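You operate a simulated robot arm through the tools that you are given. There is no shell and no other tool. Be economical: measure what you need, move in short steps, check, and stop when the job is done.

You are at the controls of a simulated two-armed robot. One attempt, no reset.

JOB
On the laundry counter top, fold the hand towel in half, so that its two long edges meet.

The check looks at the end state, three seconds after you hand in, the way a careful person would. Anything else that was tipped, shoved, dropped, spilled or broken makes it a failure. Flat cloth is picked up by pressing the open fingertips on it (5 to 10 N) and closing them slowly along it; thin cloth reads only 2 to 8 mm in the jaws.

ROBOT AND FRAMES
Two 6-joint arms with two-finger grippers on one trunk, on a base that drives. Base frame: it is fixed to the floor where the robot stands at the start and does not move with it; the origin is under the middle of the robot, x ahead of it, y to its left, z up; the surface under the hand at the start is at about z = 90. Lengths are in cm, angles in degrees, forces in N, time in s.
The left shoulder is at the start at [3, 17.8, 101.3], the right one opposite. With the tool pointing down near the work surface each hand reaches from about 28 to 84 cm from the robot's upright axis, wherever it stands, measured 20 degrees to its own side. Places, roughly: laundry counter top [70, -20, 90]. Payload 2.54 kg a hand.
The TCP of each hand is the grasp point between the finger pads, 3 cm short of the fingertips. In the tool frame z runs along the fingers and y along their closing line. The gripper opens to 11.6 cm. The gripper's body begins 9.5 cm behind the TCP.
Orientation is that of the tool frame in the base frame, as a unit quaternion [x, y, z, w]. With the fingers straight down and closing along the base's y, the tool's x points along the base's -x, its y along +y and its z along -z.

CONTROLS
- The arms move only by the tool arm_command. It takes "left_commands", "right_commands" or both (then of equal length, played together; a hand with none holds still); each is a list of rows, each an object of numbers (a shift or turn left out is 0, a gripper value left out holds the last): "tx", "ty", "tz": the shift along the tool's x, y, z in units of 20 mm (1.0 is 20 mm); "rx", "ry", "rz": the turn, a rotation vector about the tool's x, y, z in units of 8 degrees (1.0 is 8 degrees). In form: [{"tx": .., "ty": .., "tz": .., "rx": .., "ry": .., "rz": ..}, ...]. A call has 1 to 8 rows; each row shifts and turns the commanded pose from where the row before left it, along the tool's axes as they then stand. "left_hand" and "right_hand" are, for a hand that has rows, the gripper command, from -1 (shut) to 1 (fully open), values between in proportion, set as the call begins (left out, the last holds). A call with a number of a shift or a turn outside -1 to 1 is refused whole. Rows are played at 5 a second. More than 5 cm and 8.6 degrees between two rows, or a gripper value outside its range, and nothing of the call is played. A pose out of reach is approached as far as the arm can. The call stops where the force on the tool passes 40 N (or 10 N more than at its start, if that is more) or the arm is blocked; 0.2 s more then pass. Each finger travels about 15.3 cm/s and halts on what it meets, pressing with about 31 N; the grip force reading is that of the motor and also rises with nothing between the fingers. The clock runs only during rows and for 0.2 s after the last one: add rows that do not move to give the fingers time. It gives the time, the measured TCP pose, the force on the tool (base axes), the opening and the grip force at its end, in the units of the frame above (readings bear some noise), with the torque about the TCP (base axes, N m) and any sound that the robot's microphone picked up.
- Cameras (640 x 400 px; columns grow to the right, rows downward): "scene" is now at [3.43, 0.31, 172.54]; the picture's right is [0.10, -0.99, 0.00], its down [-0.78, -0.08, -0.62] and it looks along [0.62, 0.06, -0.78] (base axes); focal length 263 px, centre (320, 200). "left" rides on the left gripper at [6.9, 1.5, -12.2] in its tool frame; the picture's right is [-0.21, 0.98, 0.00], its down [-0.83, -0.18, -0.53] and it looks along [-0.52, -0.12, 0.85] (tool axes); focal length 251 px, centre (320, 200). "right" rides on the right gripper at [6.9, -1.5, -12.2] in its tool frame; the picture's right is [0.21, 0.98, 0.00], its down [-0.83, 0.18, -0.53] and it looks along [-0.52, 0.11, 0.85] (tool axes); focal length 251 px, centre (320, 200).
- capture(camera): a new picture of that camera. It takes no simulated time.
- slide_trunk(by): slides the trunk up (or, below 0, down) by that many cm; the arms and the scene camera ride with it, the base frame stays. It gives what a move gives, with no picture.
- roll_base(legs): drives the robot by 1 to 6 legs, each [ahead, left, turn to the left] in cm, cm and degrees, along the robot's own axes; the way and the turn of a leg run together, so that a leg with both is an arc; at most 150 cm and 180 degrees a leg. The arms and the cameras ride along, it lands a little off, and it stops where it bumps. It gives what a move gives.
- turn_head(pan, tilt): turns the head with the scene camera to pan (to the left, within 143 degrees either way) and tilt (down, from -29 to 69), counted from straight ahead of the robot. It gives what a move gives.
- pixel_to_xyz(camera, pixels): there is no depth. For up to 12 entries [column, row, z] of the newest picture of that camera ("zoom" is the newest enlarged one), the place [x, y] in the base frame at which the ray of that pixel passes the height z, good to about 0.2 cm, but the place of the scene camera against the robot may be out by one fixed shift of up to 1.8 cm in any direction. It takes no simulated time.
- enlarge(camera, box): a new picture of the part [left, top, right, bottom] of that camera's present view, enlarged. It takes no simulated time.
- close_job(): hands the job in; it is judged then, once.

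Keep the steps short. Do not move on a guess: measure, check each grasp and each placing, and mend mistakes. In all there are 80 turns and 62 pictures (those below and enlarged ones count). Leave the grippers open and the arms clear of the work at the hand-in unless told otherwise, and finish with a single line.

The tools are called after "Request:" by a JSON object that holds its "op" and its "data". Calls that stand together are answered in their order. arm_command: Moves the arms, as the interface text tells. Its arguments: {"type":"object","properties":{"left_commands":{"type":"array","items":{"type":"object","properties":{"tx":{"type":"number"},"ty":{"type":"number"},"tz":{"type":"number"},"rx":{"type":"number"},"ry":{"type":"number"},"rz":{"type":"number"}}}},"left_hand":{"type":"number"},"right_commands":{"type":"array","items":{"type":"object","properties":{"tx":{"type":"number"},"ty":{"type":"number"},"tz":{"type":"number"},"rx":{"type":"number"},"ry":{"type":"number"},"rz":{"type":"number"}}}},"right_hand":{"type":"number"}},"required":[]} The other tools are called the same way: slide_trunk (by) slides the trunk up or down; roll_base (legs) drives the base; turn_head (pan, tilt) turns the head that bears the scene camera; capture (camera) takes a picture; pixel_to_xyz (camera, pixels) gives the place at which the rays of pixels pass given heights; enlarge (camera, box) takes an enlarged picture of a part of a camera's view; close_job () hands the job in.

At the start:

```text
time: 0.0
left_position: [53.2, 29.91, 111.2]
left_orientation: [0.0, 1.0, 0.0, 0.0]
left_contact_force: [-0.4, -0.9, -0.2]
left_torque: [-0.02, 0.01, -0.02]
left_gripper_width: 11.59
left_finger_force: 0.0
right_position: [42.96, -16.87, 106.32]
right_orientation: [0.0, 1.0, 0.0, 0.0]
right_contact_force: [0.0, -0.2, 0.8]
right_torque: [0.03, -0.03, 0.02]
right_gripper_width: 11.6
right_finger_force: 0.0
trunk travel left (down, up): [-22.5, 31.5]
robot x, y, heading: [0.13, 0.27, -0.2]
head pan, tilt: [6.0, 51.5]
```

scene: 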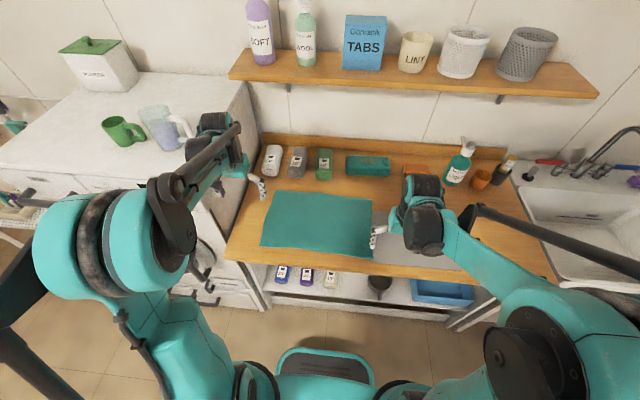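
right: 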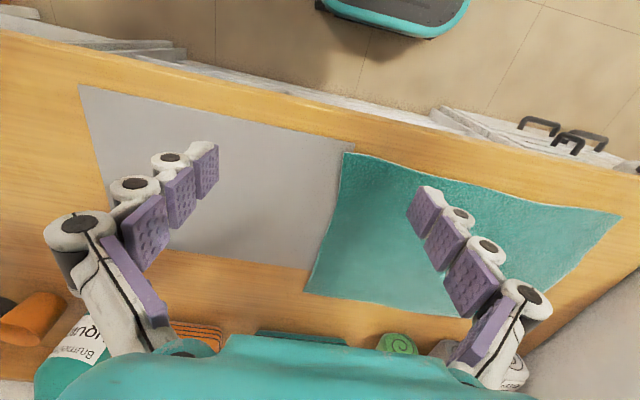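
left: 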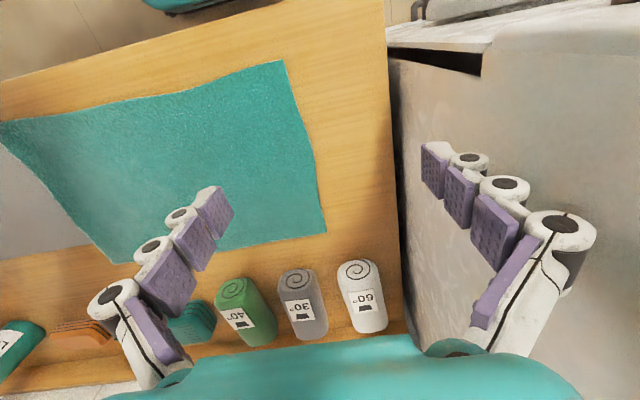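

I see the green towel flat on the counter, with a grey sheet beside it. First I'll measure its corners in all three pictures at z = 90.

Request:
{"op": "pixel_to_xyz", "data": {"camera": "scene", "pixels": [[276, 191, 90], [373, 198, 90], [372, 258, 90], [260, 247, 90], [262, 146, 90], [228, 256, 90]]}}

Request:
{"op": "pixel_to_xyz", "data": {"camera": "right", "pixels": [[343, 153, 90], [622, 215, 90], [303, 291, 90], [78, 84, 90]]}}

Request:
{"op": "pixel_to_xyz", "data": {"camera": "left", "pixels": [[285, 60, 90], [326, 234, 90], [110, 263, 90], [0, 120, 90], [385, 0, 90], [410, 325, 90], [360, 325, 90], [310, 330, 90], [255, 340, 90]]}}

Request:
{"op": "enlarge", "data": {"camera": "scene", "box": [220, 130, 420, 280]}}

```text
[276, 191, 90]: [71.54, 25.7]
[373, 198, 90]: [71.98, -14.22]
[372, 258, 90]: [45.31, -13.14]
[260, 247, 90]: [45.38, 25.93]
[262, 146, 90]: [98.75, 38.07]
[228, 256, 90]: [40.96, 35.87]
```

```text
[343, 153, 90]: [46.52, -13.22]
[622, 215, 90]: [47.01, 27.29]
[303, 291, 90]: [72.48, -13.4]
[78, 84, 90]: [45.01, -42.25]
```

```text
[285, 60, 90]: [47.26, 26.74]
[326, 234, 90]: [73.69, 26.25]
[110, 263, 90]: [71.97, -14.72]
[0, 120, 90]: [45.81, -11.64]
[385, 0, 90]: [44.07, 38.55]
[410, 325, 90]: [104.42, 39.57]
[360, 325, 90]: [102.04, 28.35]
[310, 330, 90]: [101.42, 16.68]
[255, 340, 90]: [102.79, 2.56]
```

```text
2.67 times, centred on (320, 205) of scene
```

zoom: 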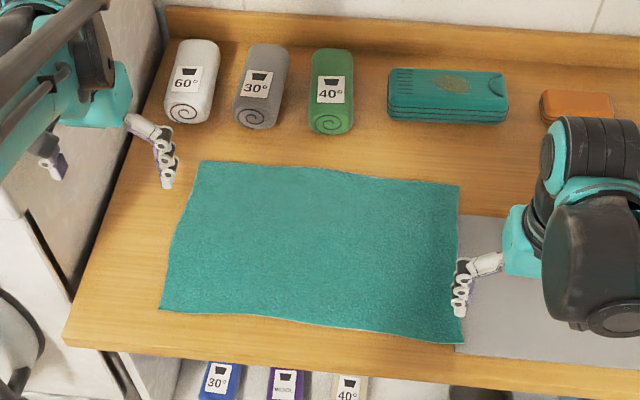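

The towel spans about x 46.5–73 and y −13.5–26.5, so its long edges run along y. My plan is to pinch the far edge near both corners, carry it toward the robot, and lay it on the near edge. First I'll bring both hands above the far corners.

Request:
{"op": "arm_command", "data": {"right_commands": [{"tx": -1, "ty": 0.4}, {"tx": -1, "ty": 0.4}, {"tx": -1, "ty": 0.4}, {"tx": -1, "ty": 0.4}, {"tx": -1, "ty": 0.4}, {"tx": -1, "ty": 0.4}, {"tx": -1, "ty": 0.4}, {"tx": -1, "ty": 0.4}], "left_commands": [{"tx": -1, "ty": -0.43}, {"tx": -1, "ty": -0.43}, {"tx": -1, "ty": -0.43}, {"tx": -1, "ty": -0.43}, {"tx": -1, "ty": -0.43}, {"tx": -1, "ty": -0.43}, {"tx": -1, "ty": -0.43}, {"tx": -1, "ty": -0.43}], "right_hand": -0.3, "left_hand": -0.3}}

Request:
{"op": "arm_command", "data": {"right_commands": [{"tx": -1}, {"tx": -1}, {"tx": -1}, {"tx": -1}, {"tx": -1, "tz": 0.5}, {"tz": 0.5}], "left_commands": [{"tx": -0.3, "tz": 0.8}, {"tx": -0.3, "tz": 0.8}, {"tz": 0.8}, {"tz": 0.6}, {"tz": 0.6}, {}]}}

Request:
{"op": "capture", "data": {"camera": "right"}}

Request:
{"op": "capture", "data": {"camera": "left"}}

```text
time: 1.8
left_position: [69.37, 22.9, 111.1]
left_orientation: [0.0, 1.0, -0.001, 0.0]
left_contact_force: [-0.7, -0.4, -0.5]
left_torque: [0.03, 0.02, 0.02]
left_gripper_width: 4.05
left_finger_force: 0.1
right_position: [59.06, -10.35, 106.32]
right_orientation: [0.0, 1.0, -0.001, 0.0]
right_contact_force: [1.0, -0.3, -0.1]
right_torque: [-0.01, 0.04, 0.0]
right_gripper_width: 4.08
right_finger_force: 0.0
trunk travel left (down, up): [-22.5, 31.5]
robot x, y, heading: [0.02, 0.25, 0.1]
head pan, tilt: [6.0, 51.5]
```

```text
time: 3.2
left_position: [70.36, 22.82, 103.97]
left_orientation: [0.0, 1.0, 0.0, 0.001]
left_contact_force: [0.1, -0.2, -0.5]
left_torque: [0.02, -0.01, 0.02]
left_gripper_width: 4.06
left_finger_force: 0.1
right_position: [68.87, -10.57, 104.38]
right_orientation: [0.0, 1.0, 0.0, -0.001]
right_contact_force: [-0.8, -0.7, -0.2]
right_torque: [0.03, -0.06, 0.03]
right_gripper_width: 4.07
right_finger_force: 0.0
trunk travel left (down, up): [-22.5, 31.5]
robot x, y, heading: [0.01, 0.09, -0.1]
head pan, tilt: [6.0, 51.5]
```

```text
57 pictures are left
```

right: 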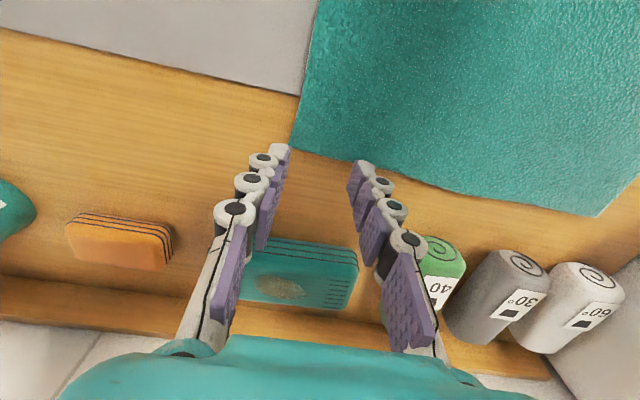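

```text
56 pictures are left
```

left: 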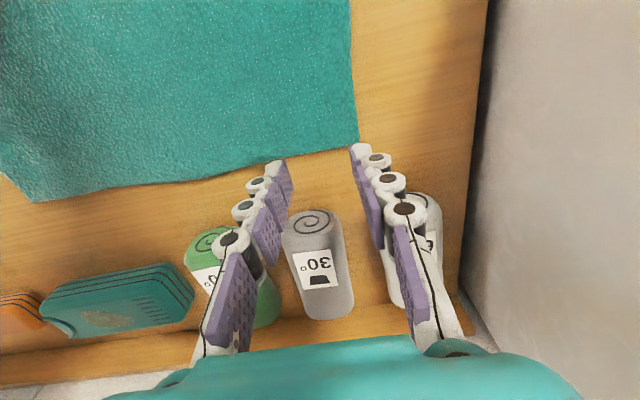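

Both hands are above the far edge. I'll measure that edge in both hand cameras: right at (291,148), (440,190) and (597,216), left at (358,140), (300,153), (200,181) and (32,202).

Request:
{"op": "pixel_to_xyz", "data": {"camera": "right", "pixels": [[291, 148, 90.3], [360, 165, 90.3], [440, 188, 90.3], [597, 216, 90.3], [420, 240, 95], [500, 255, 95], [575, 265, 95]]}}

Request:
{"op": "pixel_to_xyz", "data": {"camera": "left", "pixels": [[358, 140, 90.3], [300, 153, 90.3], [200, 181, 90.3], [32, 202, 90.3], [310, 215, 95], [205, 230, 95], [425, 195, 95]]}}

```text
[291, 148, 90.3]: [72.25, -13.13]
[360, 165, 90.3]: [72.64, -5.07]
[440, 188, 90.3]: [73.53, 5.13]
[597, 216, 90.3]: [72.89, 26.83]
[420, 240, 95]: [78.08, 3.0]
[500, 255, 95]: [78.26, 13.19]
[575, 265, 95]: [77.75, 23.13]
```

```text
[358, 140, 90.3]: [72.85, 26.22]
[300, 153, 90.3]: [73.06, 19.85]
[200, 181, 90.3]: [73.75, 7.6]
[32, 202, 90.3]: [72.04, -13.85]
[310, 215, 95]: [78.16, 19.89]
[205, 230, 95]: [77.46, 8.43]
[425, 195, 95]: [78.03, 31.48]
```

The far edge is at x≈72.3 on the right and x≈73.0 on the left, and the rolls begin near x=78, so they are clear. Next I'll line up about 1 cm inside the edge and lower to just above the cloth.

Request:
{"op": "arm_command", "data": {"right_commands": [{"tx": -0.6}, {"tx": -0.55}, {"tz": 1}, {"tz": 1}, {"tz": 1}, {"tz": 1}, {"tz": 0.9}, {}], "left_commands": [{"tx": -0.4, "ty": 0.15}, {"tx": -0.42, "ty": 0.15}, {"tz": 1}, {"tz": 1}, {"tz": 1}, {"tz": 1}, {"tz": 0.75}, {}]}}

Request:
{"op": "capture", "data": {"camera": "right"}}

Request:
{"op": "capture", "data": {"camera": "left"}}

```text
time: 5.0
left_position: [72.05, 23.55, 94.52]
left_orientation: [0.0, 1.0, 0.0, 0.001]
left_contact_force: [0.1, 0.6, 0.0]
left_torque: [-0.02, -0.02, 0.0]
left_gripper_width: 4.06
left_finger_force: 0.0
right_position: [71.12, -10.54, 94.41]
right_orientation: [-0.001, 1.0, 0.0, -0.001]
right_contact_force: [-0.1, 0.7, 0.4]
right_torque: [0.01, -0.02, -0.02]
right_gripper_width: 4.04
right_finger_force: 0.2
trunk travel left (down, up): [-22.5, 31.5]
robot x, y, heading: [0.12, 0.0, 0.1]
head pan, tilt: [6.0, 51.5]
```

```text
55 pictures are left
```

right: 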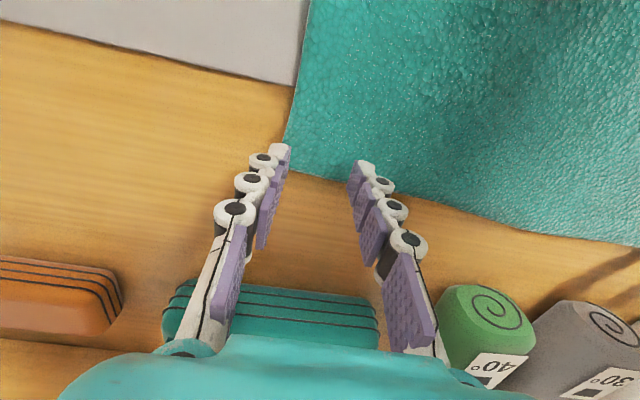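

```text
54 pictures are left
```

left: 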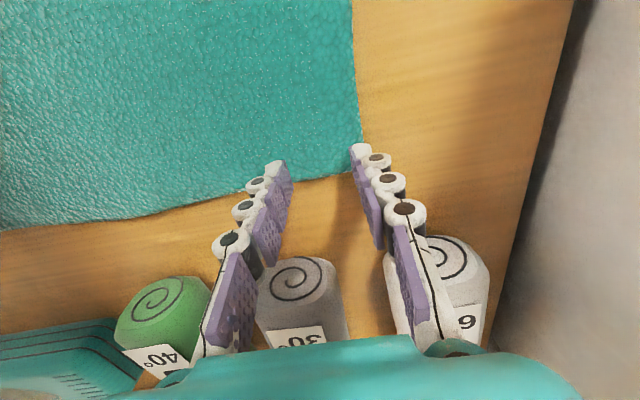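

The outer fingers sit right at the side edges, so I'll move each hand 1 cm inward and then lower gently.

Request:
{"op": "arm_command", "data": {"right_commands": [{"ty": 0.5, "tx": 0.1}, {}, {"tz": 0.15}, {"tz": 0.15}, {"tz": 0.1}, {"tz": 0.1}, {}], "left_commands": [{"ty": -0.5, "tx": 0.1}, {}, {"tz": 0.15}, {"tz": 0.15}, {"tz": 0.15}, {"tz": 0.1}, {}]}}

```text
time: 6.6
left_position: [71.77, 22.51, 93.39]
left_orientation: [0.0, 1.0, -0.001, 0.0]
left_contact_force: [-0.3, -0.1, 1.2]
left_torque: [0.0, -0.03, -0.01]
left_gripper_width: 4.05
left_finger_force: 0.0
right_position: [71.05, -9.54, 93.56]
right_orientation: [0.001, 1.0, 0.0, 0.001]
right_contact_force: [0.0, 1.1, -0.8]
right_torque: [0.0, -0.02, 0.01]
right_gripper_width: 4.05
right_finger_force: 0.0
trunk travel left (down, up): [-22.5, 31.5]
robot x, y, heading: [0.13, -0.14, -0.0]
head pan, tilt: [6.0, 51.5]
```

The hands are almost touching. I'll press in fine steps.

Request:
{"op": "arm_command", "data": {"right_commands": [{"tz": 0.1}, {"tz": 0.1}, {"tz": 0.05}, {}], "left_commands": [{"tz": 0.1}, {"tz": 0.05}, {}, {}]}}

```text
time: 7.6
left_position: [71.68, 22.54, 93.29]
left_orientation: [-0.001, 1.0, 0.0, 0.001]
left_contact_force: [0.9, -1.0, 7.6]
left_torque: [-0.07, 0.02, 0.0]
left_gripper_width: 4.09
left_finger_force: 0.0
right_position: [70.94, -9.59, 93.21]
right_orientation: [0.0, 1.0, 0.0, 0.001]
right_contact_force: [3.1, -0.3, 15.7]
right_torque: [0.11, -0.02, 0.0]
right_gripper_width: 3.92
right_finger_force: 0.1
trunk travel left (down, up): [-22.5, 31.5]
robot x, y, heading: [0.26, 0.01, 0.2]
head pan, tilt: [6.0, 51.5]
```

Left presses at 7.6 N, which is good. Right reads 15.7 N, so I'll ease it off slightly and then close both in small steps.

Request:
{"op": "arm_command", "data": {"right_commands": [{"tz": -0.04}, {}], "left_commands": [{}, {}], "right_hand": -0.4, "left_hand": -0.4}}

Request:
{"op": "arm_command", "data": {"right_commands": [{}, {}], "left_commands": [{}, {}], "right_hand": -0.5, "left_hand": -0.5}}

Request:
{"op": "capture", "data": {"camera": "right"}}

```text
time: 8.2
left_position: [71.54, 22.48, 93.28]
left_orientation: [0.0, 1.0, 0.0, 0.001]
left_contact_force: [0.4, -0.8, 10.4]
left_torque: [-0.14, 0.0, 0.01]
left_gripper_width: 3.51
left_finger_force: 0.4
right_position: [70.94, -9.55, 93.32]
right_orientation: [0.0, 1.0, 0.0, 0.002]
right_contact_force: [0.3, 4.5, 12.9]
right_torque: [0.35, 0.0, 0.0]
right_gripper_width: 3.36
right_finger_force: 7.2
trunk travel left (down, up): [-22.5, 31.5]
robot x, y, heading: [0.36, -0.03, -0.1]
head pan, tilt: [6.0, 51.5]
```

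```text
time: 8.8
left_position: [71.61, 22.5, 93.17]
left_orientation: [0.0, 1.0, -0.001, 0.001]
left_contact_force: [-1.3, -0.1, 8.3]
left_torque: [-0.02, 0.07, -0.01]
left_gripper_width: 2.96
left_finger_force: 0.0
right_position: [70.77, -9.57, 93.15]
right_orientation: [0.0, 1.0, 0.0, 0.001]
right_contact_force: [-1.7, 0.9, 10.0]
right_torque: [0.11, 0.03, 0.0]
right_gripper_width: 2.97
right_finger_force: 0.1
trunk travel left (down, up): [-22.5, 31.5]
robot x, y, heading: [-0.1, 0.06, 0.2]
head pan, tilt: [6.0, 51.5]
```

```text
53 pictures are left
```

right: 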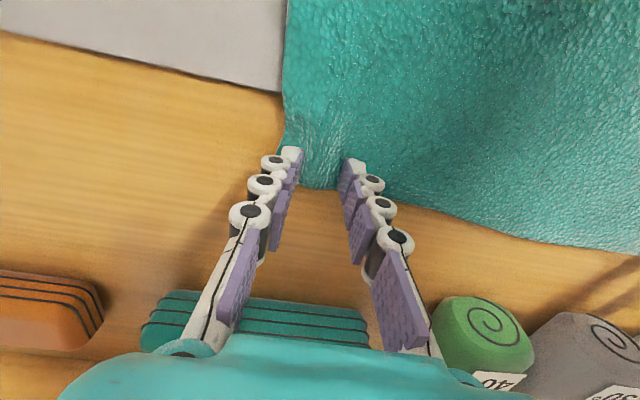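

The cloth is bunching up between the fingers as it should. I'll keep closing.

Request:
{"op": "arm_command", "data": {"right_commands": [{}, {}], "left_commands": [{}, {}], "right_hand": -0.65, "left_hand": -0.65}}

Request:
{"op": "arm_command", "data": {"right_commands": [{}, {}], "left_commands": [{}, {}], "right_hand": -0.8, "left_hand": -0.8}}

Request:
{"op": "arm_command", "data": {"right_commands": [{}, {}, {}], "left_commands": [{}, {}, {}], "right_hand": -1, "left_hand": -1}}

Request:
{"op": "capture", "data": {"camera": "right"}}

Request:
{"op": "capture", "data": {"camera": "left"}}

```text
time: 9.4
left_position: [71.74, 22.5, 93.34]
left_orientation: [0.0, 1.0, 0.0, 0.001]
left_contact_force: [-2.7, -0.6, 7.5]
left_torque: [-0.02, 0.06, -0.01]
left_gripper_width: 2.05
left_finger_force: 0.0
right_position: [70.83, -9.53, 93.24]
right_orientation: [0.0, 1.0, -0.001, 0.001]
right_contact_force: [-1.7, 0.1, 7.0]
right_torque: [0.03, 0.0, -0.02]
right_gripper_width: 2.02
right_finger_force: 0.0
trunk travel left (down, up): [-22.5, 31.5]
robot x, y, heading: [0.16, 0.01, 0.0]
head pan, tilt: [6.0, 51.5]
```

```text
time: 10.0
left_position: [71.72, 22.6, 93.19]
left_orientation: [-0.001, 1.0, 0.0, 0.001]
left_contact_force: [0.9, -0.7, 4.9]
left_torque: [0.0, -0.02, 0.01]
left_gripper_width: 1.13
left_finger_force: 0.0
right_position: [71.06, -9.48, 93.26]
right_orientation: [-0.001, 1.0, 0.0, 0.001]
right_contact_force: [-1.6, -0.1, 5.0]
right_torque: [0.02, 0.01, -0.03]
right_gripper_width: 1.02
right_finger_force: 0.0
trunk travel left (down, up): [-22.5, 31.5]
robot x, y, heading: [-0.03, -0.11, -0.0]
head pan, tilt: [6.0, 51.5]
```

```text
time: 10.8
left_position: [71.74, 22.52, 93.09]
left_orientation: [0.0, 1.0, 0.0, 0.001]
left_contact_force: [0.4, 0.3, 1.6]
left_torque: [-0.05, 0.04, 0.01]
left_gripper_width: 0.0
left_finger_force: 28.9
right_position: [71.07, -9.49, 93.1]
right_orientation: [-0.001, 1.0, -0.001, 0.0]
right_contact_force: [-0.7, -0.1, 3.1]
right_torque: [0.03, 0.02, 0.0]
right_gripper_width: 0.4
right_finger_force: 30.6
trunk travel left (down, up): [-22.5, 31.5]
robot x, y, heading: [0.28, -0.07, -0.2]
head pan, tilt: [6.0, 51.5]
```

```text
52 pictures are left
```

right: 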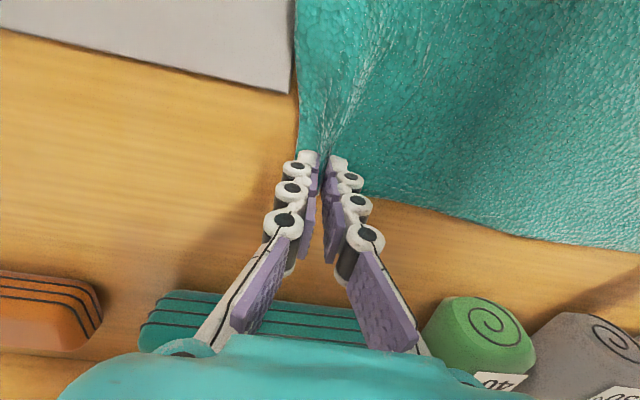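

```text
51 pictures are left
```

left: 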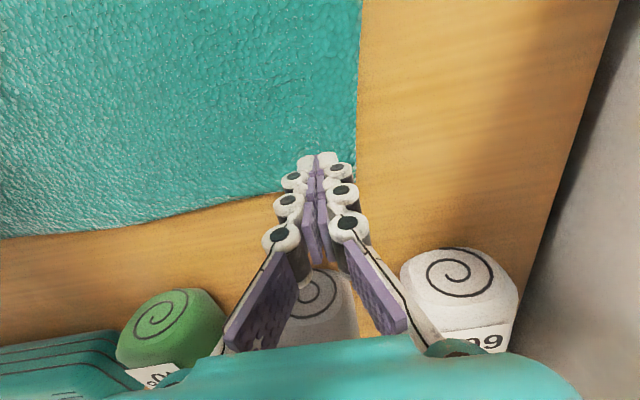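

The right hand holds the cloth, with a 0.4 cm reading. The left hand slipped, reading 0.0. I'll lift the left slightly, reopen it, move 0.4 cm further in and press again a bit harder.

Request:
{"op": "arm_command", "data": {"left_commands": [{"tz": -0.5}, {"tx": 0.2}, {}], "left_hand": -1}}

Request:
{"op": "arm_command", "data": {"left_commands": [{}, {}, {"tz": 0.2}, {"tz": 0.2}, {"tz": 0.1}, {"tz": 0.04}, {}], "left_hand": -0.3}}

```text
time: 11.6
left_position: [71.41, 22.56, 94.13]
left_orientation: [0.0, 1.0, 0.0, 0.001]
left_contact_force: [0.3, -0.7, 0.0]
left_torque: [0.02, 0.02, 0.06]
left_gripper_width: 0.0
left_finger_force: 28.4
right_position: [71.0, -9.49, 93.08]
right_orientation: [0.0, 1.0, 0.0, 0.001]
right_contact_force: [-0.6, 0.1, 4.2]
right_torque: [0.03, 0.03, 0.0]
right_gripper_width: 0.44
right_finger_force: 31.0
trunk travel left (down, up): [-22.5, 31.5]
robot x, y, heading: [0.08, -0.09, -0.1]
head pan, tilt: [6.0, 51.5]
```

```text
time: 13.2
left_position: [71.46, 22.35, 93.22]
left_orientation: [0.001, 1.0, 0.0, 0.001]
left_contact_force: [2.3, 1.1, 23.2]
left_torque: [0.07, 0.05, -0.01]
left_gripper_width: 4.07
left_finger_force: 7.7
right_position: [70.96, -9.49, 93.31]
right_orientation: [0.0, 1.0, 0.0, 0.001]
right_contact_force: [0.2, 0.4, 1.0]
right_torque: [0.03, 0.04, -0.03]
right_gripper_width: 0.41
right_finger_force: 31.0
trunk travel left (down, up): [-22.5, 31.5]
robot x, y, heading: [-0.01, -0.06, -0.3]
head pan, tilt: [6.0, 51.5]
```

The left presses at 23 N, which is too firm. I'll ease off and close in finer steps.

Request:
{"op": "arm_command", "data": {"left_commands": [{"tz": -0.05}, {}]}}

Request:
{"op": "arm_command", "data": {"left_commands": [{}, {}], "left_hand": -0.4}}

Request:
{"op": "arm_command", "data": {"left_commands": [{}, {}], "left_hand": -0.5}}

Request:
{"op": "capture", "data": {"camera": "left"}}

```text
time: 13.8
left_position: [71.29, 22.43, 93.22]
left_orientation: [-0.001, 1.0, 0.0, 0.001]
left_contact_force: [-0.2, 0.1, 7.0]
left_torque: [-0.02, 0.01, -0.02]
left_gripper_width: 4.19
left_finger_force: 0.2
right_position: [71.02, -9.5, 93.19]
right_orientation: [0.001, 1.0, -0.001, 0.0]
right_contact_force: [-0.3, 0.4, 1.1]
right_torque: [0.04, 0.02, -0.04]
right_gripper_width: 0.39
right_finger_force: 30.8
trunk travel left (down, up): [-22.5, 31.5]
robot x, y, heading: [0.1, -0.43, -0.0]
head pan, tilt: [6.0, 51.5]
```

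```text
time: 14.4
left_position: [71.37, 22.43, 93.11]
left_orientation: [0.001, 1.0, 0.0, 0.001]
left_contact_force: [-1.9, -1.3, 11.8]
left_torque: [-0.21, 0.07, -0.03]
left_gripper_width: 3.37
left_finger_force: 7.0
right_position: [70.91, -9.49, 93.23]
right_orientation: [0.0, 1.0, -0.001, 0.0]
right_contact_force: [-1.0, 1.3, 1.9]
right_torque: [0.04, 0.02, -0.02]
right_gripper_width: 0.43
right_finger_force: 31.1
trunk travel left (down, up): [-22.5, 31.5]
robot x, y, heading: [0.38, -0.26, 0.1]
head pan, tilt: [6.0, 51.5]
```

```text
time: 15.0
left_position: [71.33, 22.46, 93.27]
left_orientation: [-0.001, 1.0, 0.001, 0.001]
left_contact_force: [-0.8, -1.1, 12.6]
left_torque: [-0.11, 0.03, 0.0]
left_gripper_width: 3.0
left_finger_force: 0.4
right_position: [70.94, -9.5, 93.14]
right_orientation: [0.0, 1.0, 0.0, 0.0]
right_contact_force: [0.0, 2.3, 1.7]
right_torque: [0.07, -0.02, -0.06]
right_gripper_width: 0.42
right_finger_force: 30.5
trunk travel left (down, up): [-22.5, 31.5]
robot x, y, heading: [-0.28, -0.03, -0.1]
head pan, tilt: [6.0, 51.5]
```

```text
50 pictures are left
```

left: 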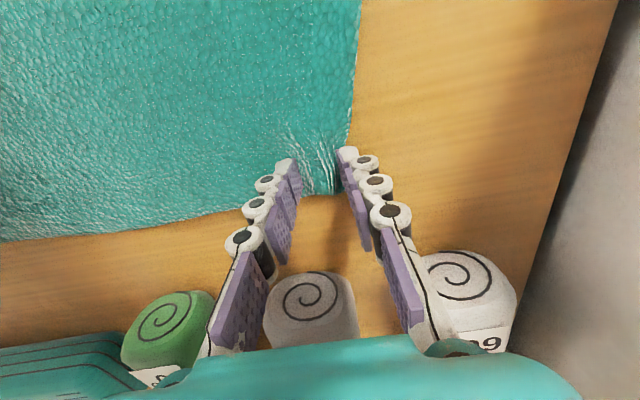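

The left side is bunching now, so I'll continue closing it.

Request:
{"op": "arm_command", "data": {"left_commands": [{}, {}], "left_hand": -0.65}}

Request:
{"op": "arm_command", "data": {"left_commands": [{}, {}], "left_hand": -0.8}}

Request:
{"op": "arm_command", "data": {"left_commands": [{}, {}, {}], "left_hand": -1}}

Request:
{"op": "capture", "data": {"camera": "left"}}

```text
time: 15.6
left_position: [71.33, 22.49, 93.23]
left_orientation: [0.0, 1.0, 0.0, 0.001]
left_contact_force: [0.5, -2.6, 12.0]
left_torque: [-0.17, 0.01, -0.04]
left_gripper_width: 2.11
left_finger_force: 0.3
right_position: [70.93, -9.54, 93.29]
right_orientation: [0.0, 1.0, 0.001, -0.001]
right_contact_force: [-0.4, 4.3, 1.6]
right_torque: [0.13, 0.02, -0.08]
right_gripper_width: 0.43
right_finger_force: 30.9
trunk travel left (down, up): [-22.5, 31.5]
robot x, y, heading: [0.04, 0.02, -0.1]
head pan, tilt: [6.0, 51.5]
```

```text
time: 16.2
left_position: [71.44, 22.49, 93.19]
left_orientation: [-0.001, 1.0, 0.0, 0.0]
left_contact_force: [-1.2, -5.4, 12.2]
left_torque: [-0.15, 0.02, 0.05]
left_gripper_width: 1.23
left_finger_force: 1.5
right_position: [70.96, -9.38, 93.19]
right_orientation: [-0.001, 1.0, 0.0, 0.0]
right_contact_force: [-0.8, 7.7, 1.7]
right_torque: [0.19, 0.03, -0.08]
right_gripper_width: 0.44
right_finger_force: 31.7
trunk travel left (down, up): [-22.5, 31.5]
robot x, y, heading: [-0.01, -0.03, 0.2]
head pan, tilt: [6.0, 51.5]
```

```text
time: 17.0
left_position: [71.27, 22.38, 93.24]
left_orientation: [0.0, 1.0, 0.0, 0.001]
left_contact_force: [0.1, -13.5, 12.1]
left_torque: [-0.48, 0.01, 0.04]
left_gripper_width: 0.52
left_finger_force: 31.2
right_position: [71.02, -9.56, 93.22]
right_orientation: [0.001, 1.0, 0.002, 0.001]
right_contact_force: [0.5, 9.6, 2.2]
right_torque: [0.34, 0.01, -0.08]
right_gripper_width: 0.42
right_finger_force: 30.8
trunk travel left (down, up): [-22.5, 31.5]
robot x, y, heading: [0.12, 0.36, 0.0]
head pan, tilt: [6.0, 51.5]
```

```text
49 pictures are left
```

left: 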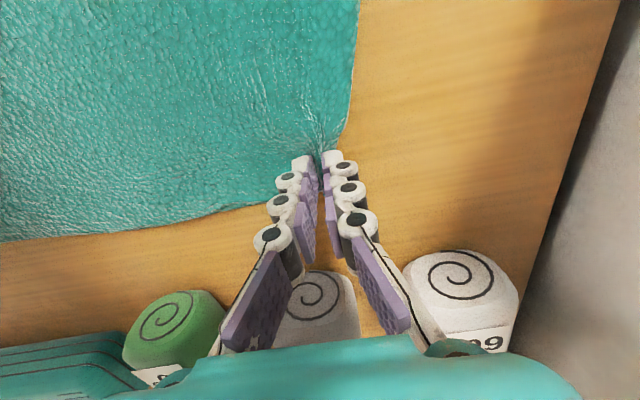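

Both grips hold (0.52 and 0.42 cm), and the edge between them is taut at about 10 N. I'll ease the hands together a little, lift 4 cm and look.

Request:
{"op": "arm_command", "data": {"right_commands": [{"ty": 0.15, "tz": -0.3}, {"tz": -0.4, "tx": 0.05}, {"tz": -0.4, "tx": 0.1}, {"tz": -0.4, "tx": 0.1}, {"tz": -0.4, "tx": 0.15}, {}], "left_commands": [{"ty": -0.15, "tz": -0.3}, {"tz": -0.4, "tx": 0.05}, {"tz": -0.4, "tx": 0.1}, {"tz": -0.4, "tx": 0.1}, {"tz": -0.4, "tx": 0.15}, {}]}}

Request:
{"op": "enlarge", "data": {"camera": "scene", "box": [220, 130, 420, 280]}}

Request:
{"op": "capture", "data": {"camera": "left"}}

```text
time: 18.4
left_position: [70.63, 22.25, 97.0]
left_orientation: [0.0, 1.0, -0.001, -0.001]
left_contact_force: [0.0, -7.0, 0.1]
left_torque: [-0.12, 0.0, 0.03]
left_gripper_width: 0.48
left_finger_force: 31.0
right_position: [70.24, -9.05, 96.95]
right_orientation: [-0.001, 1.0, 0.0, 0.0]
right_contact_force: [0.3, 5.7, -0.1]
right_torque: [0.23, 0.01, -0.03]
right_gripper_width: 0.44
right_finger_force: 31.0
trunk travel left (down, up): [-22.5, 31.5]
robot x, y, heading: [0.19, 0.19, 0.1]
head pan, tilt: [6.0, 51.5]
```

```text
2.67 times, centred on (320, 205) of scene
```

zoom: 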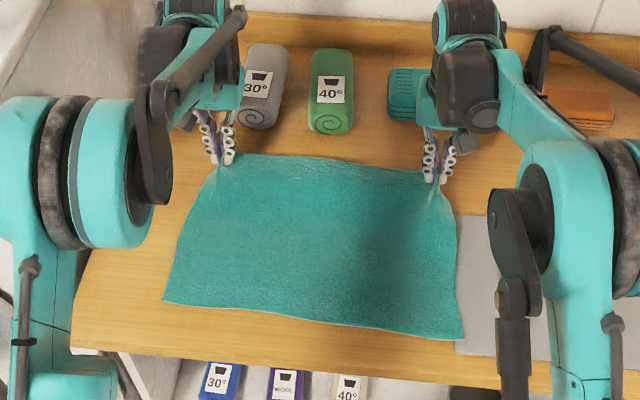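

```text
47 pictures are left
```

left: 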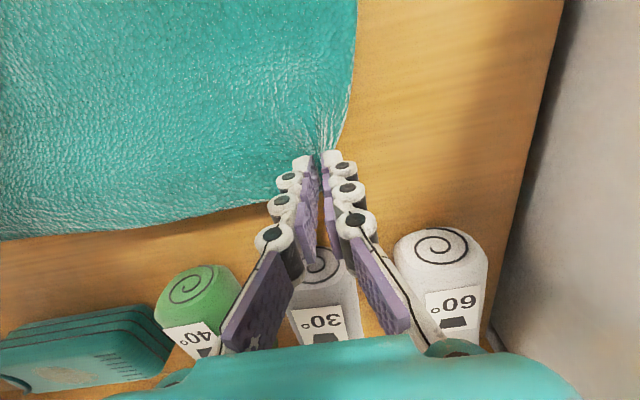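

The edge hangs cleanly between the two hands. Next I'll lift further along the fold arc to about (67, 103).

Request:
{"op": "arm_command", "data": {"right_commands": [{"tz": -0.6, "tx": 0.25}, {"tz": -0.6, "tx": 0.3}, {"tz": -0.6, "tx": 0.35}, {"tz": -0.6, "tx": 0.4}, {"tz": -0.5, "tx": 0.4}, {}], "left_commands": [{"tz": -0.6, "tx": 0.25}, {"tz": -0.6, "tx": 0.3}, {"tz": -0.6, "tx": 0.35}, {"tz": -0.6, "tx": 0.4}, {"tz": -0.5, "tx": 0.4}, {}]}}

Request:
{"op": "capture", "data": {"camera": "scene"}}

```text
time: 19.8
left_position: [67.17, 22.3, 102.72]
left_orientation: [0.001, 1.0, 0.0, 0.0]
left_contact_force: [-0.5, -6.0, -0.8]
left_torque: [-0.14, 0.02, 0.04]
left_gripper_width: 0.43
left_finger_force: 30.7
right_position: [66.96, -9.1, 102.7]
right_orientation: [0.0, 1.0, 0.0, 0.0]
right_contact_force: [-0.2, 6.2, -0.5]
right_torque: [0.22, -0.06, -0.08]
right_gripper_width: 0.43
right_finger_force: 30.3
trunk travel left (down, up): [-22.5, 31.5]
robot x, y, heading: [-0.28, -0.22, 0.1]
head pan, tilt: [6.0, 51.5]
```

```text
46 pictures are left
```

scene: 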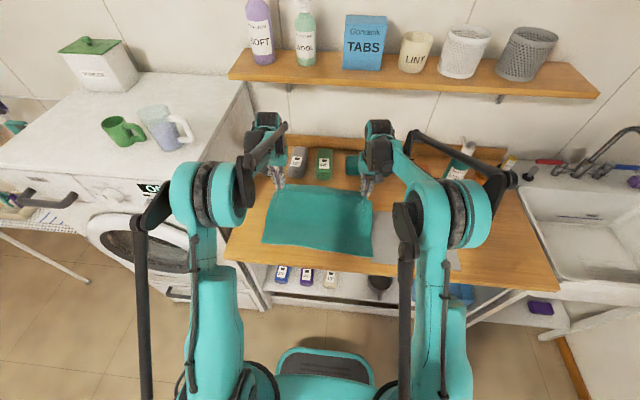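

There is no drag on the cloth. I'll roll the base straight back 12 cm, which carries the held edge over the fold line and leaves the arms room to tilt.

Request:
{"op": "roll_base", "data": {"legs": [[-6, 0, 0], [-6, 0, 0]]}}

Request:
{"op": "enlarge", "data": {"camera": "scene", "box": [240, 120, 420, 255]}}

```text
time: 21.3
left_position: [55.01, 22.19, 102.83]
left_orientation: [0.0, 1.0, 0.0, 0.002]
left_contact_force: [-0.9, -6.5, -0.2]
left_torque: [-0.16, -0.11, 0.02]
left_gripper_width: 0.43
left_finger_force: 31.1
right_position: [54.57, -9.23, 102.91]
right_orientation: [-0.001, 1.0, 0.0, 0.0]
right_contact_force: [-0.5, 5.7, 0.6]
right_torque: [0.2, -0.1, -0.04]
right_gripper_width: 0.45
right_finger_force: 30.9
trunk travel left (down, up): [-22.5, 31.5]
robot x, y, heading: [-11.76, -0.08, 0.5]
head pan, tilt: [6.0, 51.5]
```

```text
2.96 times, centred on (330, 188) of scene
```

zoom: 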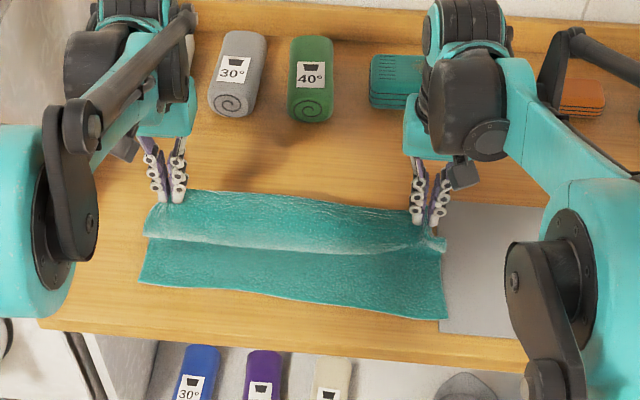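

The towel is rolling over well and the near edge hasn't moved. Now I'll tilt the hands so the fingers point ahead while moving back and down, in two halves.

Request:
{"op": "arm_command", "data": {"right_commands": [{"tx": 0.46, "tz": 0.27, "ry": -0.94}, {"tx": 0.494, "tz": 0.207, "ry": -0.94}, {"tx": 0.517, "tz": 0.141, "ry": -0.94}, {"tx": 0.53, "tz": 0.072, "ry": -0.94}, {}], "left_commands": [{"tx": 0.46, "tz": 0.27, "ry": -0.94}, {"tx": 0.494, "tz": 0.207, "ry": -0.94}, {"tx": 0.517, "tz": 0.141, "ry": -0.94}, {"tx": 0.53, "tz": 0.072, "ry": -0.94}, {}]}}

Request:
{"op": "enlarge", "data": {"camera": "scene", "box": [240, 120, 420, 255]}}

```text
time: 22.5
left_position: [51.7, 22.28, 100.52]
left_orientation: [-0.001, 0.966, -0.001, 0.26]
left_contact_force: [0.1, -6.7, -0.8]
left_torque: [-0.17, -0.01, -0.04]
left_gripper_width: 0.4
left_finger_force: 31.3
right_position: [51.2, -9.2, 100.47]
right_orientation: [-0.001, 0.966, 0.0, 0.26]
right_contact_force: [1.1, 6.4, -0.4]
right_torque: [0.18, 0.03, 0.05]
right_gripper_width: 0.45
right_finger_force: 30.9
trunk travel left (down, up): [-22.5, 31.5]
robot x, y, heading: [-12.26, 0.16, 0.1]
head pan, tilt: [6.0, 51.5]
```

```text
2.96 times, centred on (330, 188) of scene
```

zoom: 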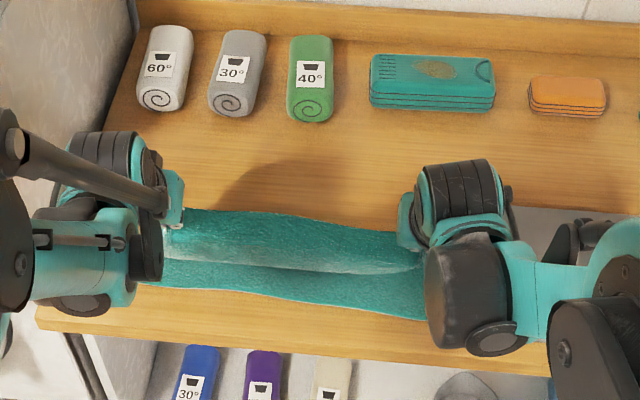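

The tilt is in the right direction, now 30°. I'll do the second half.

Request:
{"op": "arm_command", "data": {"right_commands": [{"tx": 0.535, "tz": 0.0, "ry": -0.94}, {"tx": 0.531, "tz": -0.067, "ry": -0.94}, {"tx": 0.518, "tz": -0.136, "ry": -0.94}, {"tx": 0.496, "tz": -0.203, "ry": -0.94}, {}], "left_commands": [{"tx": 0.535, "tz": 0.0, "ry": -0.94}, {"tx": 0.531, "tz": -0.067, "ry": -0.94}, {"tx": 0.518, "tz": -0.136, "ry": -0.94}, {"tx": 0.496, "tz": -0.203, "ry": -0.94}, {}]}}

Request:
{"op": "enlarge", "data": {"camera": "scene", "box": [240, 120, 420, 255]}}

Request:
{"op": "capture", "data": {"camera": "left"}}

```text
time: 23.7
left_position: [50.59, 22.67, 102.13]
left_orientation: [-0.001, 0.865, 0.0, 0.502]
left_contact_force: [0.1, -5.3, -1.1]
left_torque: [-0.09, 0.0, -0.04]
left_gripper_width: 0.41
left_finger_force: 31.3
left hand out of reach, approached as far as the arm can: row 3, 4
right_position: [50.1, -8.64, 101.89]
right_orientation: [0.0, 0.865, 0.0, 0.502]
right_contact_force: [0.3, 4.1, -0.9]
right_torque: [0.09, 0.04, 0.09]
right_gripper_width: 0.43
right_finger_force: 31.4
right hand out of reach, approached as far as the arm can: row 4
trunk travel left (down, up): [-22.5, 31.5]
robot x, y, heading: [-11.83, -0.03, 0.1]
head pan, tilt: [6.0, 51.5]
```

```text
2.96 times, centred on (330, 188) of scene
```

zoom: 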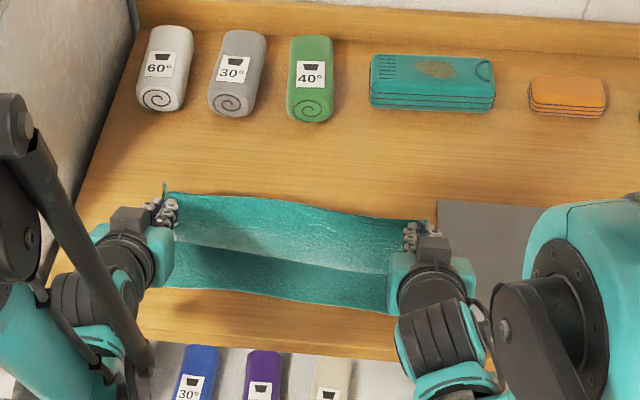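

```text
42 pictures are left
```

left: 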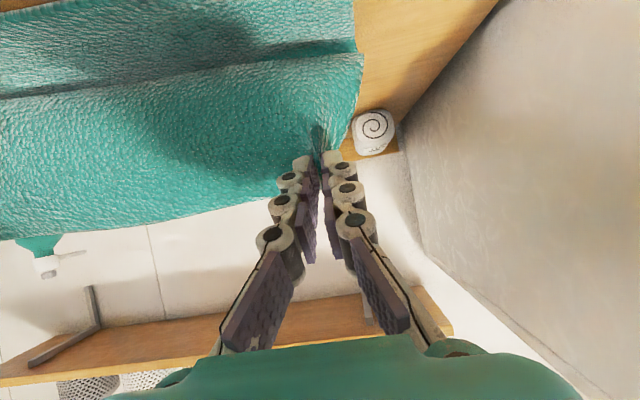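

The arms are folded too far in to reach that tilt at this spot; the hands stopped at (50.6, 102). I'll reach the hands forward 10 cm, where the cloth simply slackens, and then roll the base back another 10 cm.

Request:
{"op": "arm_command", "data": {"right_commands": [{"tx": -0.417, "tz": 0.722}, {"tx": -0.417, "tz": 0.722}, {"tx": -0.417, "tz": 0.722}, {"tx": -0.417, "tz": 0.722}, {"tx": -0.417, "tz": 0.722}, {"tx": -0.417, "tz": 0.722}, {}], "left_commands": [{"tx": -0.417, "tz": 0.722}, {"tx": -0.417, "tz": 0.722}, {"tx": -0.417, "tz": 0.722}, {"tx": -0.417, "tz": 0.722}, {"tx": -0.417, "tz": 0.722}, {"tx": -0.417, "tz": 0.722}, {}]}}

```text
time: 25.3
left_position: [60.58, 22.61, 102.14]
left_orientation: [0.0, 0.865, 0.0, 0.502]
left_contact_force: [-0.3, -5.2, 0.1]
left_torque: [-0.1, 0.03, -0.03]
left_gripper_width: 0.43
left_finger_force: 31.3
right_position: [59.96, -8.69, 102.01]
right_orientation: [-0.001, 0.865, 0.0, 0.501]
right_contact_force: [0.8, 5.4, 0.1]
right_torque: [0.15, 0.0, 0.07]
right_gripper_width: 0.45
right_finger_force: 31.2
trunk travel left (down, up): [-22.5, 31.5]
robot x, y, heading: [-11.72, 0.01, 0.2]
head pan, tilt: [6.0, 51.5]
```

The hands reached x≈60 and the command restarts from there. Now I'll roll back 10 cm.

Request:
{"op": "roll_base", "data": {"legs": [[-5, 0, 0], [-5, 0, 0]]}}

Request:
{"op": "enlarge", "data": {"camera": "scene", "box": [240, 110, 420, 245]}}

```text
time: 26.8
left_position: [50.34, 22.52, 102.34]
left_orientation: [0.0, 0.865, -0.001, 0.502]
left_contact_force: [-1.7, -4.1, 0.2]
left_torque: [-0.09, 0.02, -0.07]
left_gripper_width: 0.43
left_finger_force: 31.1
right_position: [49.66, -8.59, 102.11]
right_orientation: [0.0, 0.865, 0.0, 0.502]
right_contact_force: [-0.7, 4.3, 1.3]
right_torque: [0.14, 0.02, 0.09]
right_gripper_width: 0.42
right_finger_force: 31.1
trunk travel left (down, up): [-22.5, 31.5]
robot x, y, heading: [-22.12, -0.25, -0.1]
head pan, tilt: [6.0, 51.5]
```

```text
2.96 times, centred on (330, 178) of scene
```

zoom: 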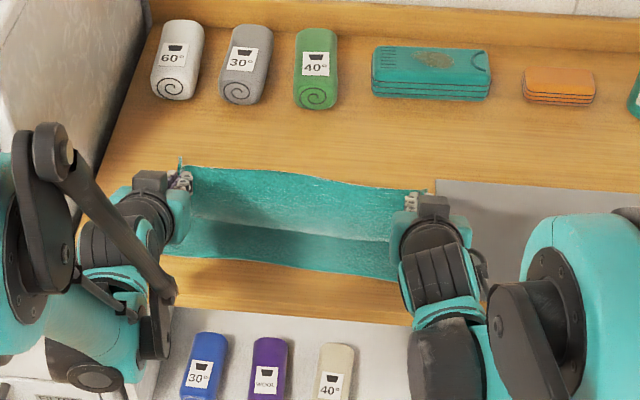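

There's room now. I'll lower toward (48, 96).

Request:
{"op": "arm_command", "data": {"right_commands": [{"tx": 0.775, "tz": 0.158}, {"tx": 0.775, "tz": 0.158}, {"tx": 0.775, "tz": 0.158}, {"tx": 0.775, "tz": 0.158}, {}], "left_commands": [{"tx": 0.775, "tz": 0.158}, {"tx": 0.775, "tz": 0.158}, {"tx": 0.775, "tz": 0.158}, {"tx": 0.775, "tz": 0.158}, {}]}}

Request:
{"op": "enlarge", "data": {"camera": "scene", "box": [240, 110, 420, 245]}}

Request:
{"op": "capture", "data": {"camera": "left"}}

```text
time: 28.0
left_position: [48.49, 22.56, 96.09]
left_orientation: [0.0, 0.865, -0.001, 0.501]
left_contact_force: [-0.8, -3.6, 1.0]
left_torque: [-0.09, -0.01, -0.02]
left_gripper_width: 0.4
left_finger_force: 31.2
right_position: [48.0, -8.56, 95.97]
right_orientation: [0.0, 0.865, 0.0, 0.501]
right_contact_force: [-0.3, 4.2, 1.6]
right_torque: [0.1, 0.01, 0.08]
right_gripper_width: 0.41
right_finger_force: 30.5
trunk travel left (down, up): [-22.5, 31.5]
robot x, y, heading: [-21.78, -0.14, -0.2]
head pan, tilt: [6.0, 51.5]
```

```text
2.96 times, centred on (330, 178) of scene
```

zoom: 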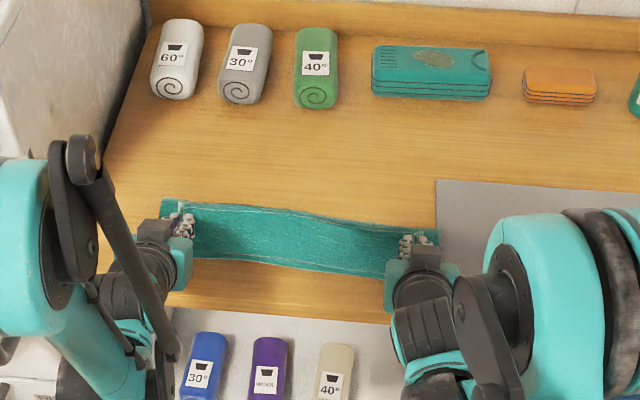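

```text
39 pictures are left
```

left: 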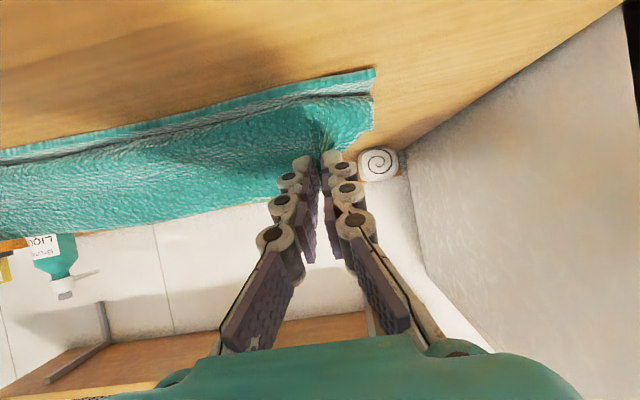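

The towel is nearly folded. I'll lower the rest of the way to about (46.3, 93.2).

Request:
{"op": "arm_command", "data": {"right_commands": [{"tx": 0.428, "tz": -0.0415}, {"tx": 0.428, "tz": -0.0415}, {"tx": 0.428, "tz": -0.0415}, {"tx": 0.428, "tz": -0.0415}, {}], "left_commands": [{"tx": 0.428, "tz": -0.0415}, {"tx": 0.428, "tz": -0.0415}, {"tx": 0.428, "tz": -0.0415}, {"tx": 0.428, "tz": -0.0415}, {}]}}

Request:
{"op": "enlarge", "data": {"camera": "scene", "box": [270, 160, 390, 250]}}

Request:
{"op": "capture", "data": {"camera": "left"}}

Request:
{"op": "capture", "data": {"camera": "right"}}

```text
time: 29.2
left_position: [48.07, 22.64, 94.59]
left_orientation: [0.0, 0.866, 0.0, 0.5]
left_contact_force: [-0.3, -2.8, -0.1]
left_torque: [-0.06, -0.01, -0.04]
left_gripper_width: 0.41
left_finger_force: 30.7
left hand out of reach, approached as far as the arm can: row 2, 3, 4
right_position: [47.44, -8.23, 94.28]
right_orientation: [0.0, 0.866, 0.0, 0.501]
right_contact_force: [-0.8, 3.5, 0.8]
right_torque: [0.1, -0.01, 0.05]
right_gripper_width: 0.41
right_finger_force: 30.5
right hand out of reach, approached as far as the arm can: row 2, 3, 4
trunk travel left (down, up): [-22.5, 31.5]
robot x, y, heading: [-21.78, 0.06, -0.2]
head pan, tilt: [6.0, 51.5]
```

```text
4.44 times, centred on (330, 205) of scene
```

zoom: 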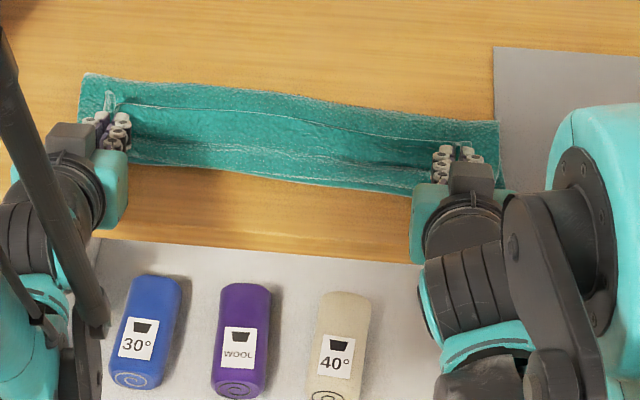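

```text
37 pictures are left
```

left: 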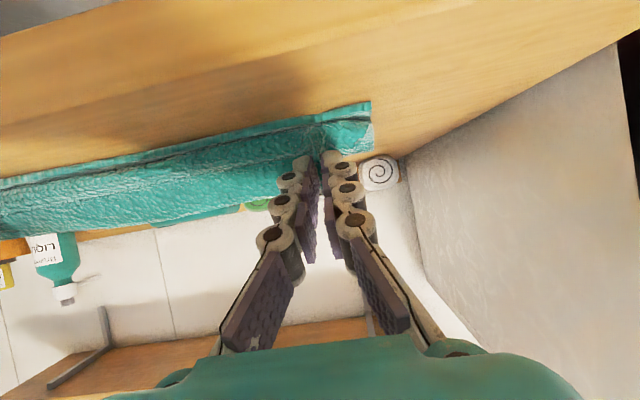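

```text
36 pictures are left
```

right: 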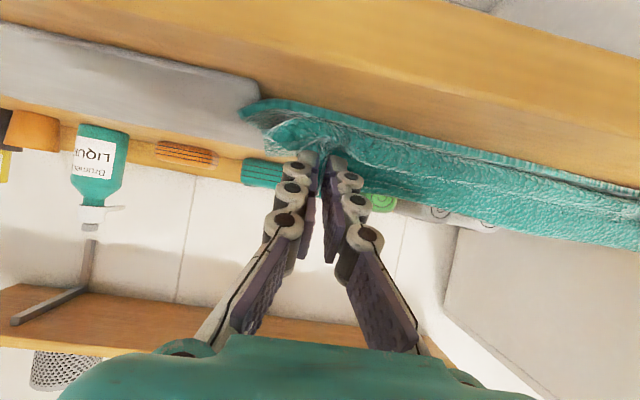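

The hands hit a wrist limit again, but the pose is good. I'll use the trunk and base instead: slide the trunk down 1.1 cm and roll back 1.3 cm.

Request:
{"op": "slide_trunk", "data": {"by": -1.1}}

Request:
{"op": "roll_base", "data": {"legs": [[-1.5, 0, 0]]}}

Request:
{"op": "enlarge", "data": {"camera": "scene", "box": [270, 160, 390, 250]}}

```text
time: 29.8
left_position: [47.95, 22.78, 93.55]
left_orientation: [0.0, 0.865, -0.001, 0.501]
left_contact_force: [0.1, -3.0, 6.0]
left_torque: [-0.08, -0.1, -0.06]
left_gripper_width: 0.39
left_finger_force: 30.9
right_position: [47.44, -8.35, 93.31]
right_orientation: [-0.001, 0.865, 0.0, 0.502]
right_contact_force: [1.7, 2.3, 16.0]
right_torque: [-0.01, -0.34, 0.01]
right_gripper_width: 0.41
right_finger_force: 30.3
trunk travel left (down, up): [-21.4, 32.6]
robot x, y, heading: [-21.82, 0.02, -0.0]
head pan, tilt: [6.0, 51.5]
```

```text
time: 30.6
left_position: [46.58, 22.69, 93.43]
left_orientation: [0.0, 0.865, -0.001, 0.501]
left_contact_force: [-0.2, -3.4, 3.4]
left_torque: [-0.04, -0.03, -0.05]
left_gripper_width: 0.4
left_finger_force: 31.3
right_position: [46.08, -8.27, 93.27]
right_orientation: [0.0, 0.866, -0.001, 0.501]
right_contact_force: [-0.1, 4.6, 13.6]
right_torque: [0.15, -0.21, 0.1]
right_gripper_width: 0.43
right_finger_force: 30.4
trunk travel left (down, up): [-21.4, 32.6]
robot x, y, heading: [-23.33, 0.05, -0.2]
head pan, tilt: [6.0, 51.5]
```

```text
4.44 times, centred on (330, 205) of scene
```

zoom: 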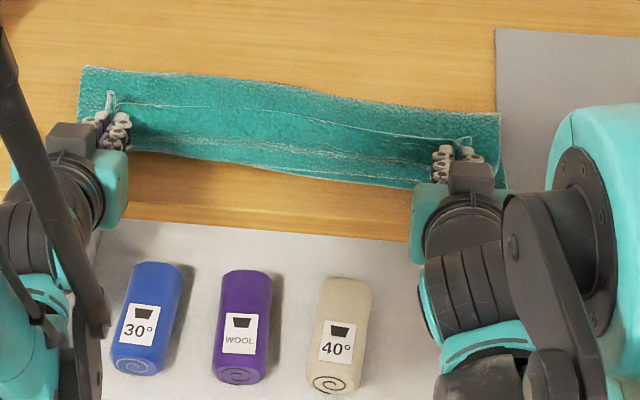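

I'll measure the visible lines: the thin light line at (280,120), the crease at (280,150), the near edge at (280,172) and the far fold at (280,83).

Request:
{"op": "pixel_to_xyz", "data": {"camera": "zoom", "pixels": [[280, 120, 92], [280, 150, 91.5], [280, 174, 90], [280, 83, 91], [110, 95, 94], [465, 140, 94], [500, 113, 91], [85, 66, 91]]}}

Request:
{"op": "enlarge", "data": {"camera": "scene", "box": [285, 170, 355, 215]}}

```text
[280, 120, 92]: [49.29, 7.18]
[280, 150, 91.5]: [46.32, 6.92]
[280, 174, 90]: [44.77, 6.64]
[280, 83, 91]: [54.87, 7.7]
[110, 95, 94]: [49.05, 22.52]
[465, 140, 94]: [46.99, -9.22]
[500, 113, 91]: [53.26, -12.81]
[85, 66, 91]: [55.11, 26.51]
```

```text
8.89 times, centred on (320, 192) of scene
```

zoom: 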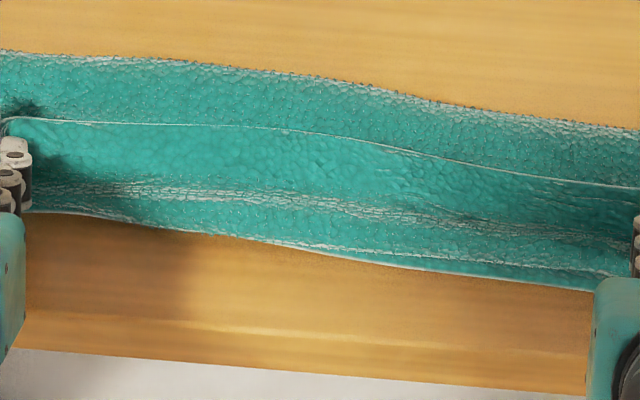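

The held edge (thin light line, x≈48–49) is still about 2 cm short of the near edge, and the slack has made a small back-fold. I'll raise the trunk 2.5 cm to undo that, roll back 2.3 cm, and look.

Request:
{"op": "slide_trunk", "data": {"by": 2.5}}

Request:
{"op": "roll_base", "data": {"legs": [[-2.3, 0, 0]]}}

Request:
{"op": "enlarge", "data": {"camera": "scene", "box": [270, 150, 390, 240]}}

```text
time: 31.3
left_position: [46.75, 22.68, 95.77]
left_orientation: [0.001, 0.866, -0.001, 0.501]
left_contact_force: [0.2, -2.6, -0.2]
left_torque: [-0.04, 0.02, -0.06]
left_gripper_width: 0.4
left_finger_force: 30.9
right_position: [46.1, -8.22, 95.71]
right_orientation: [0.0, 0.866, 0.0, 0.499]
right_contact_force: [-0.3, 2.5, -0.4]
right_torque: [0.11, -0.05, 0.05]
right_gripper_width: 0.43
right_finger_force: 31.0
trunk travel left (down, up): [-23.9, 30.1]
robot x, y, heading: [-23.78, -0.11, -0.1]
head pan, tilt: [6.0, 51.5]
```

```text
time: 32.1
left_position: [44.26, 22.75, 95.86]
left_orientation: [-0.001, 0.865, 0.0, 0.501]
left_contact_force: [-1.2, -3.7, 0.8]
left_torque: [-0.06, -0.02, -0.05]
left_gripper_width: 0.39
left_finger_force: 30.8
right_position: [43.84, -8.27, 95.73]
right_orientation: [0.0, 0.865, 0.0, 0.501]
right_contact_force: [-0.2, 2.6, -0.2]
right_torque: [0.08, 0.03, 0.07]
right_gripper_width: 0.41
right_finger_force: 30.6
trunk travel left (down, up): [-23.9, 30.1]
robot x, y, heading: [-25.9, 0.12, 0.2]
head pan, tilt: [6.0, 51.5]
```

```text
4.44 times, centred on (330, 195) of scene
```

zoom: 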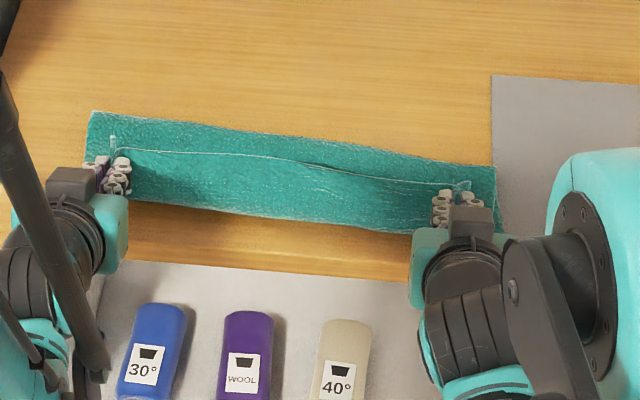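

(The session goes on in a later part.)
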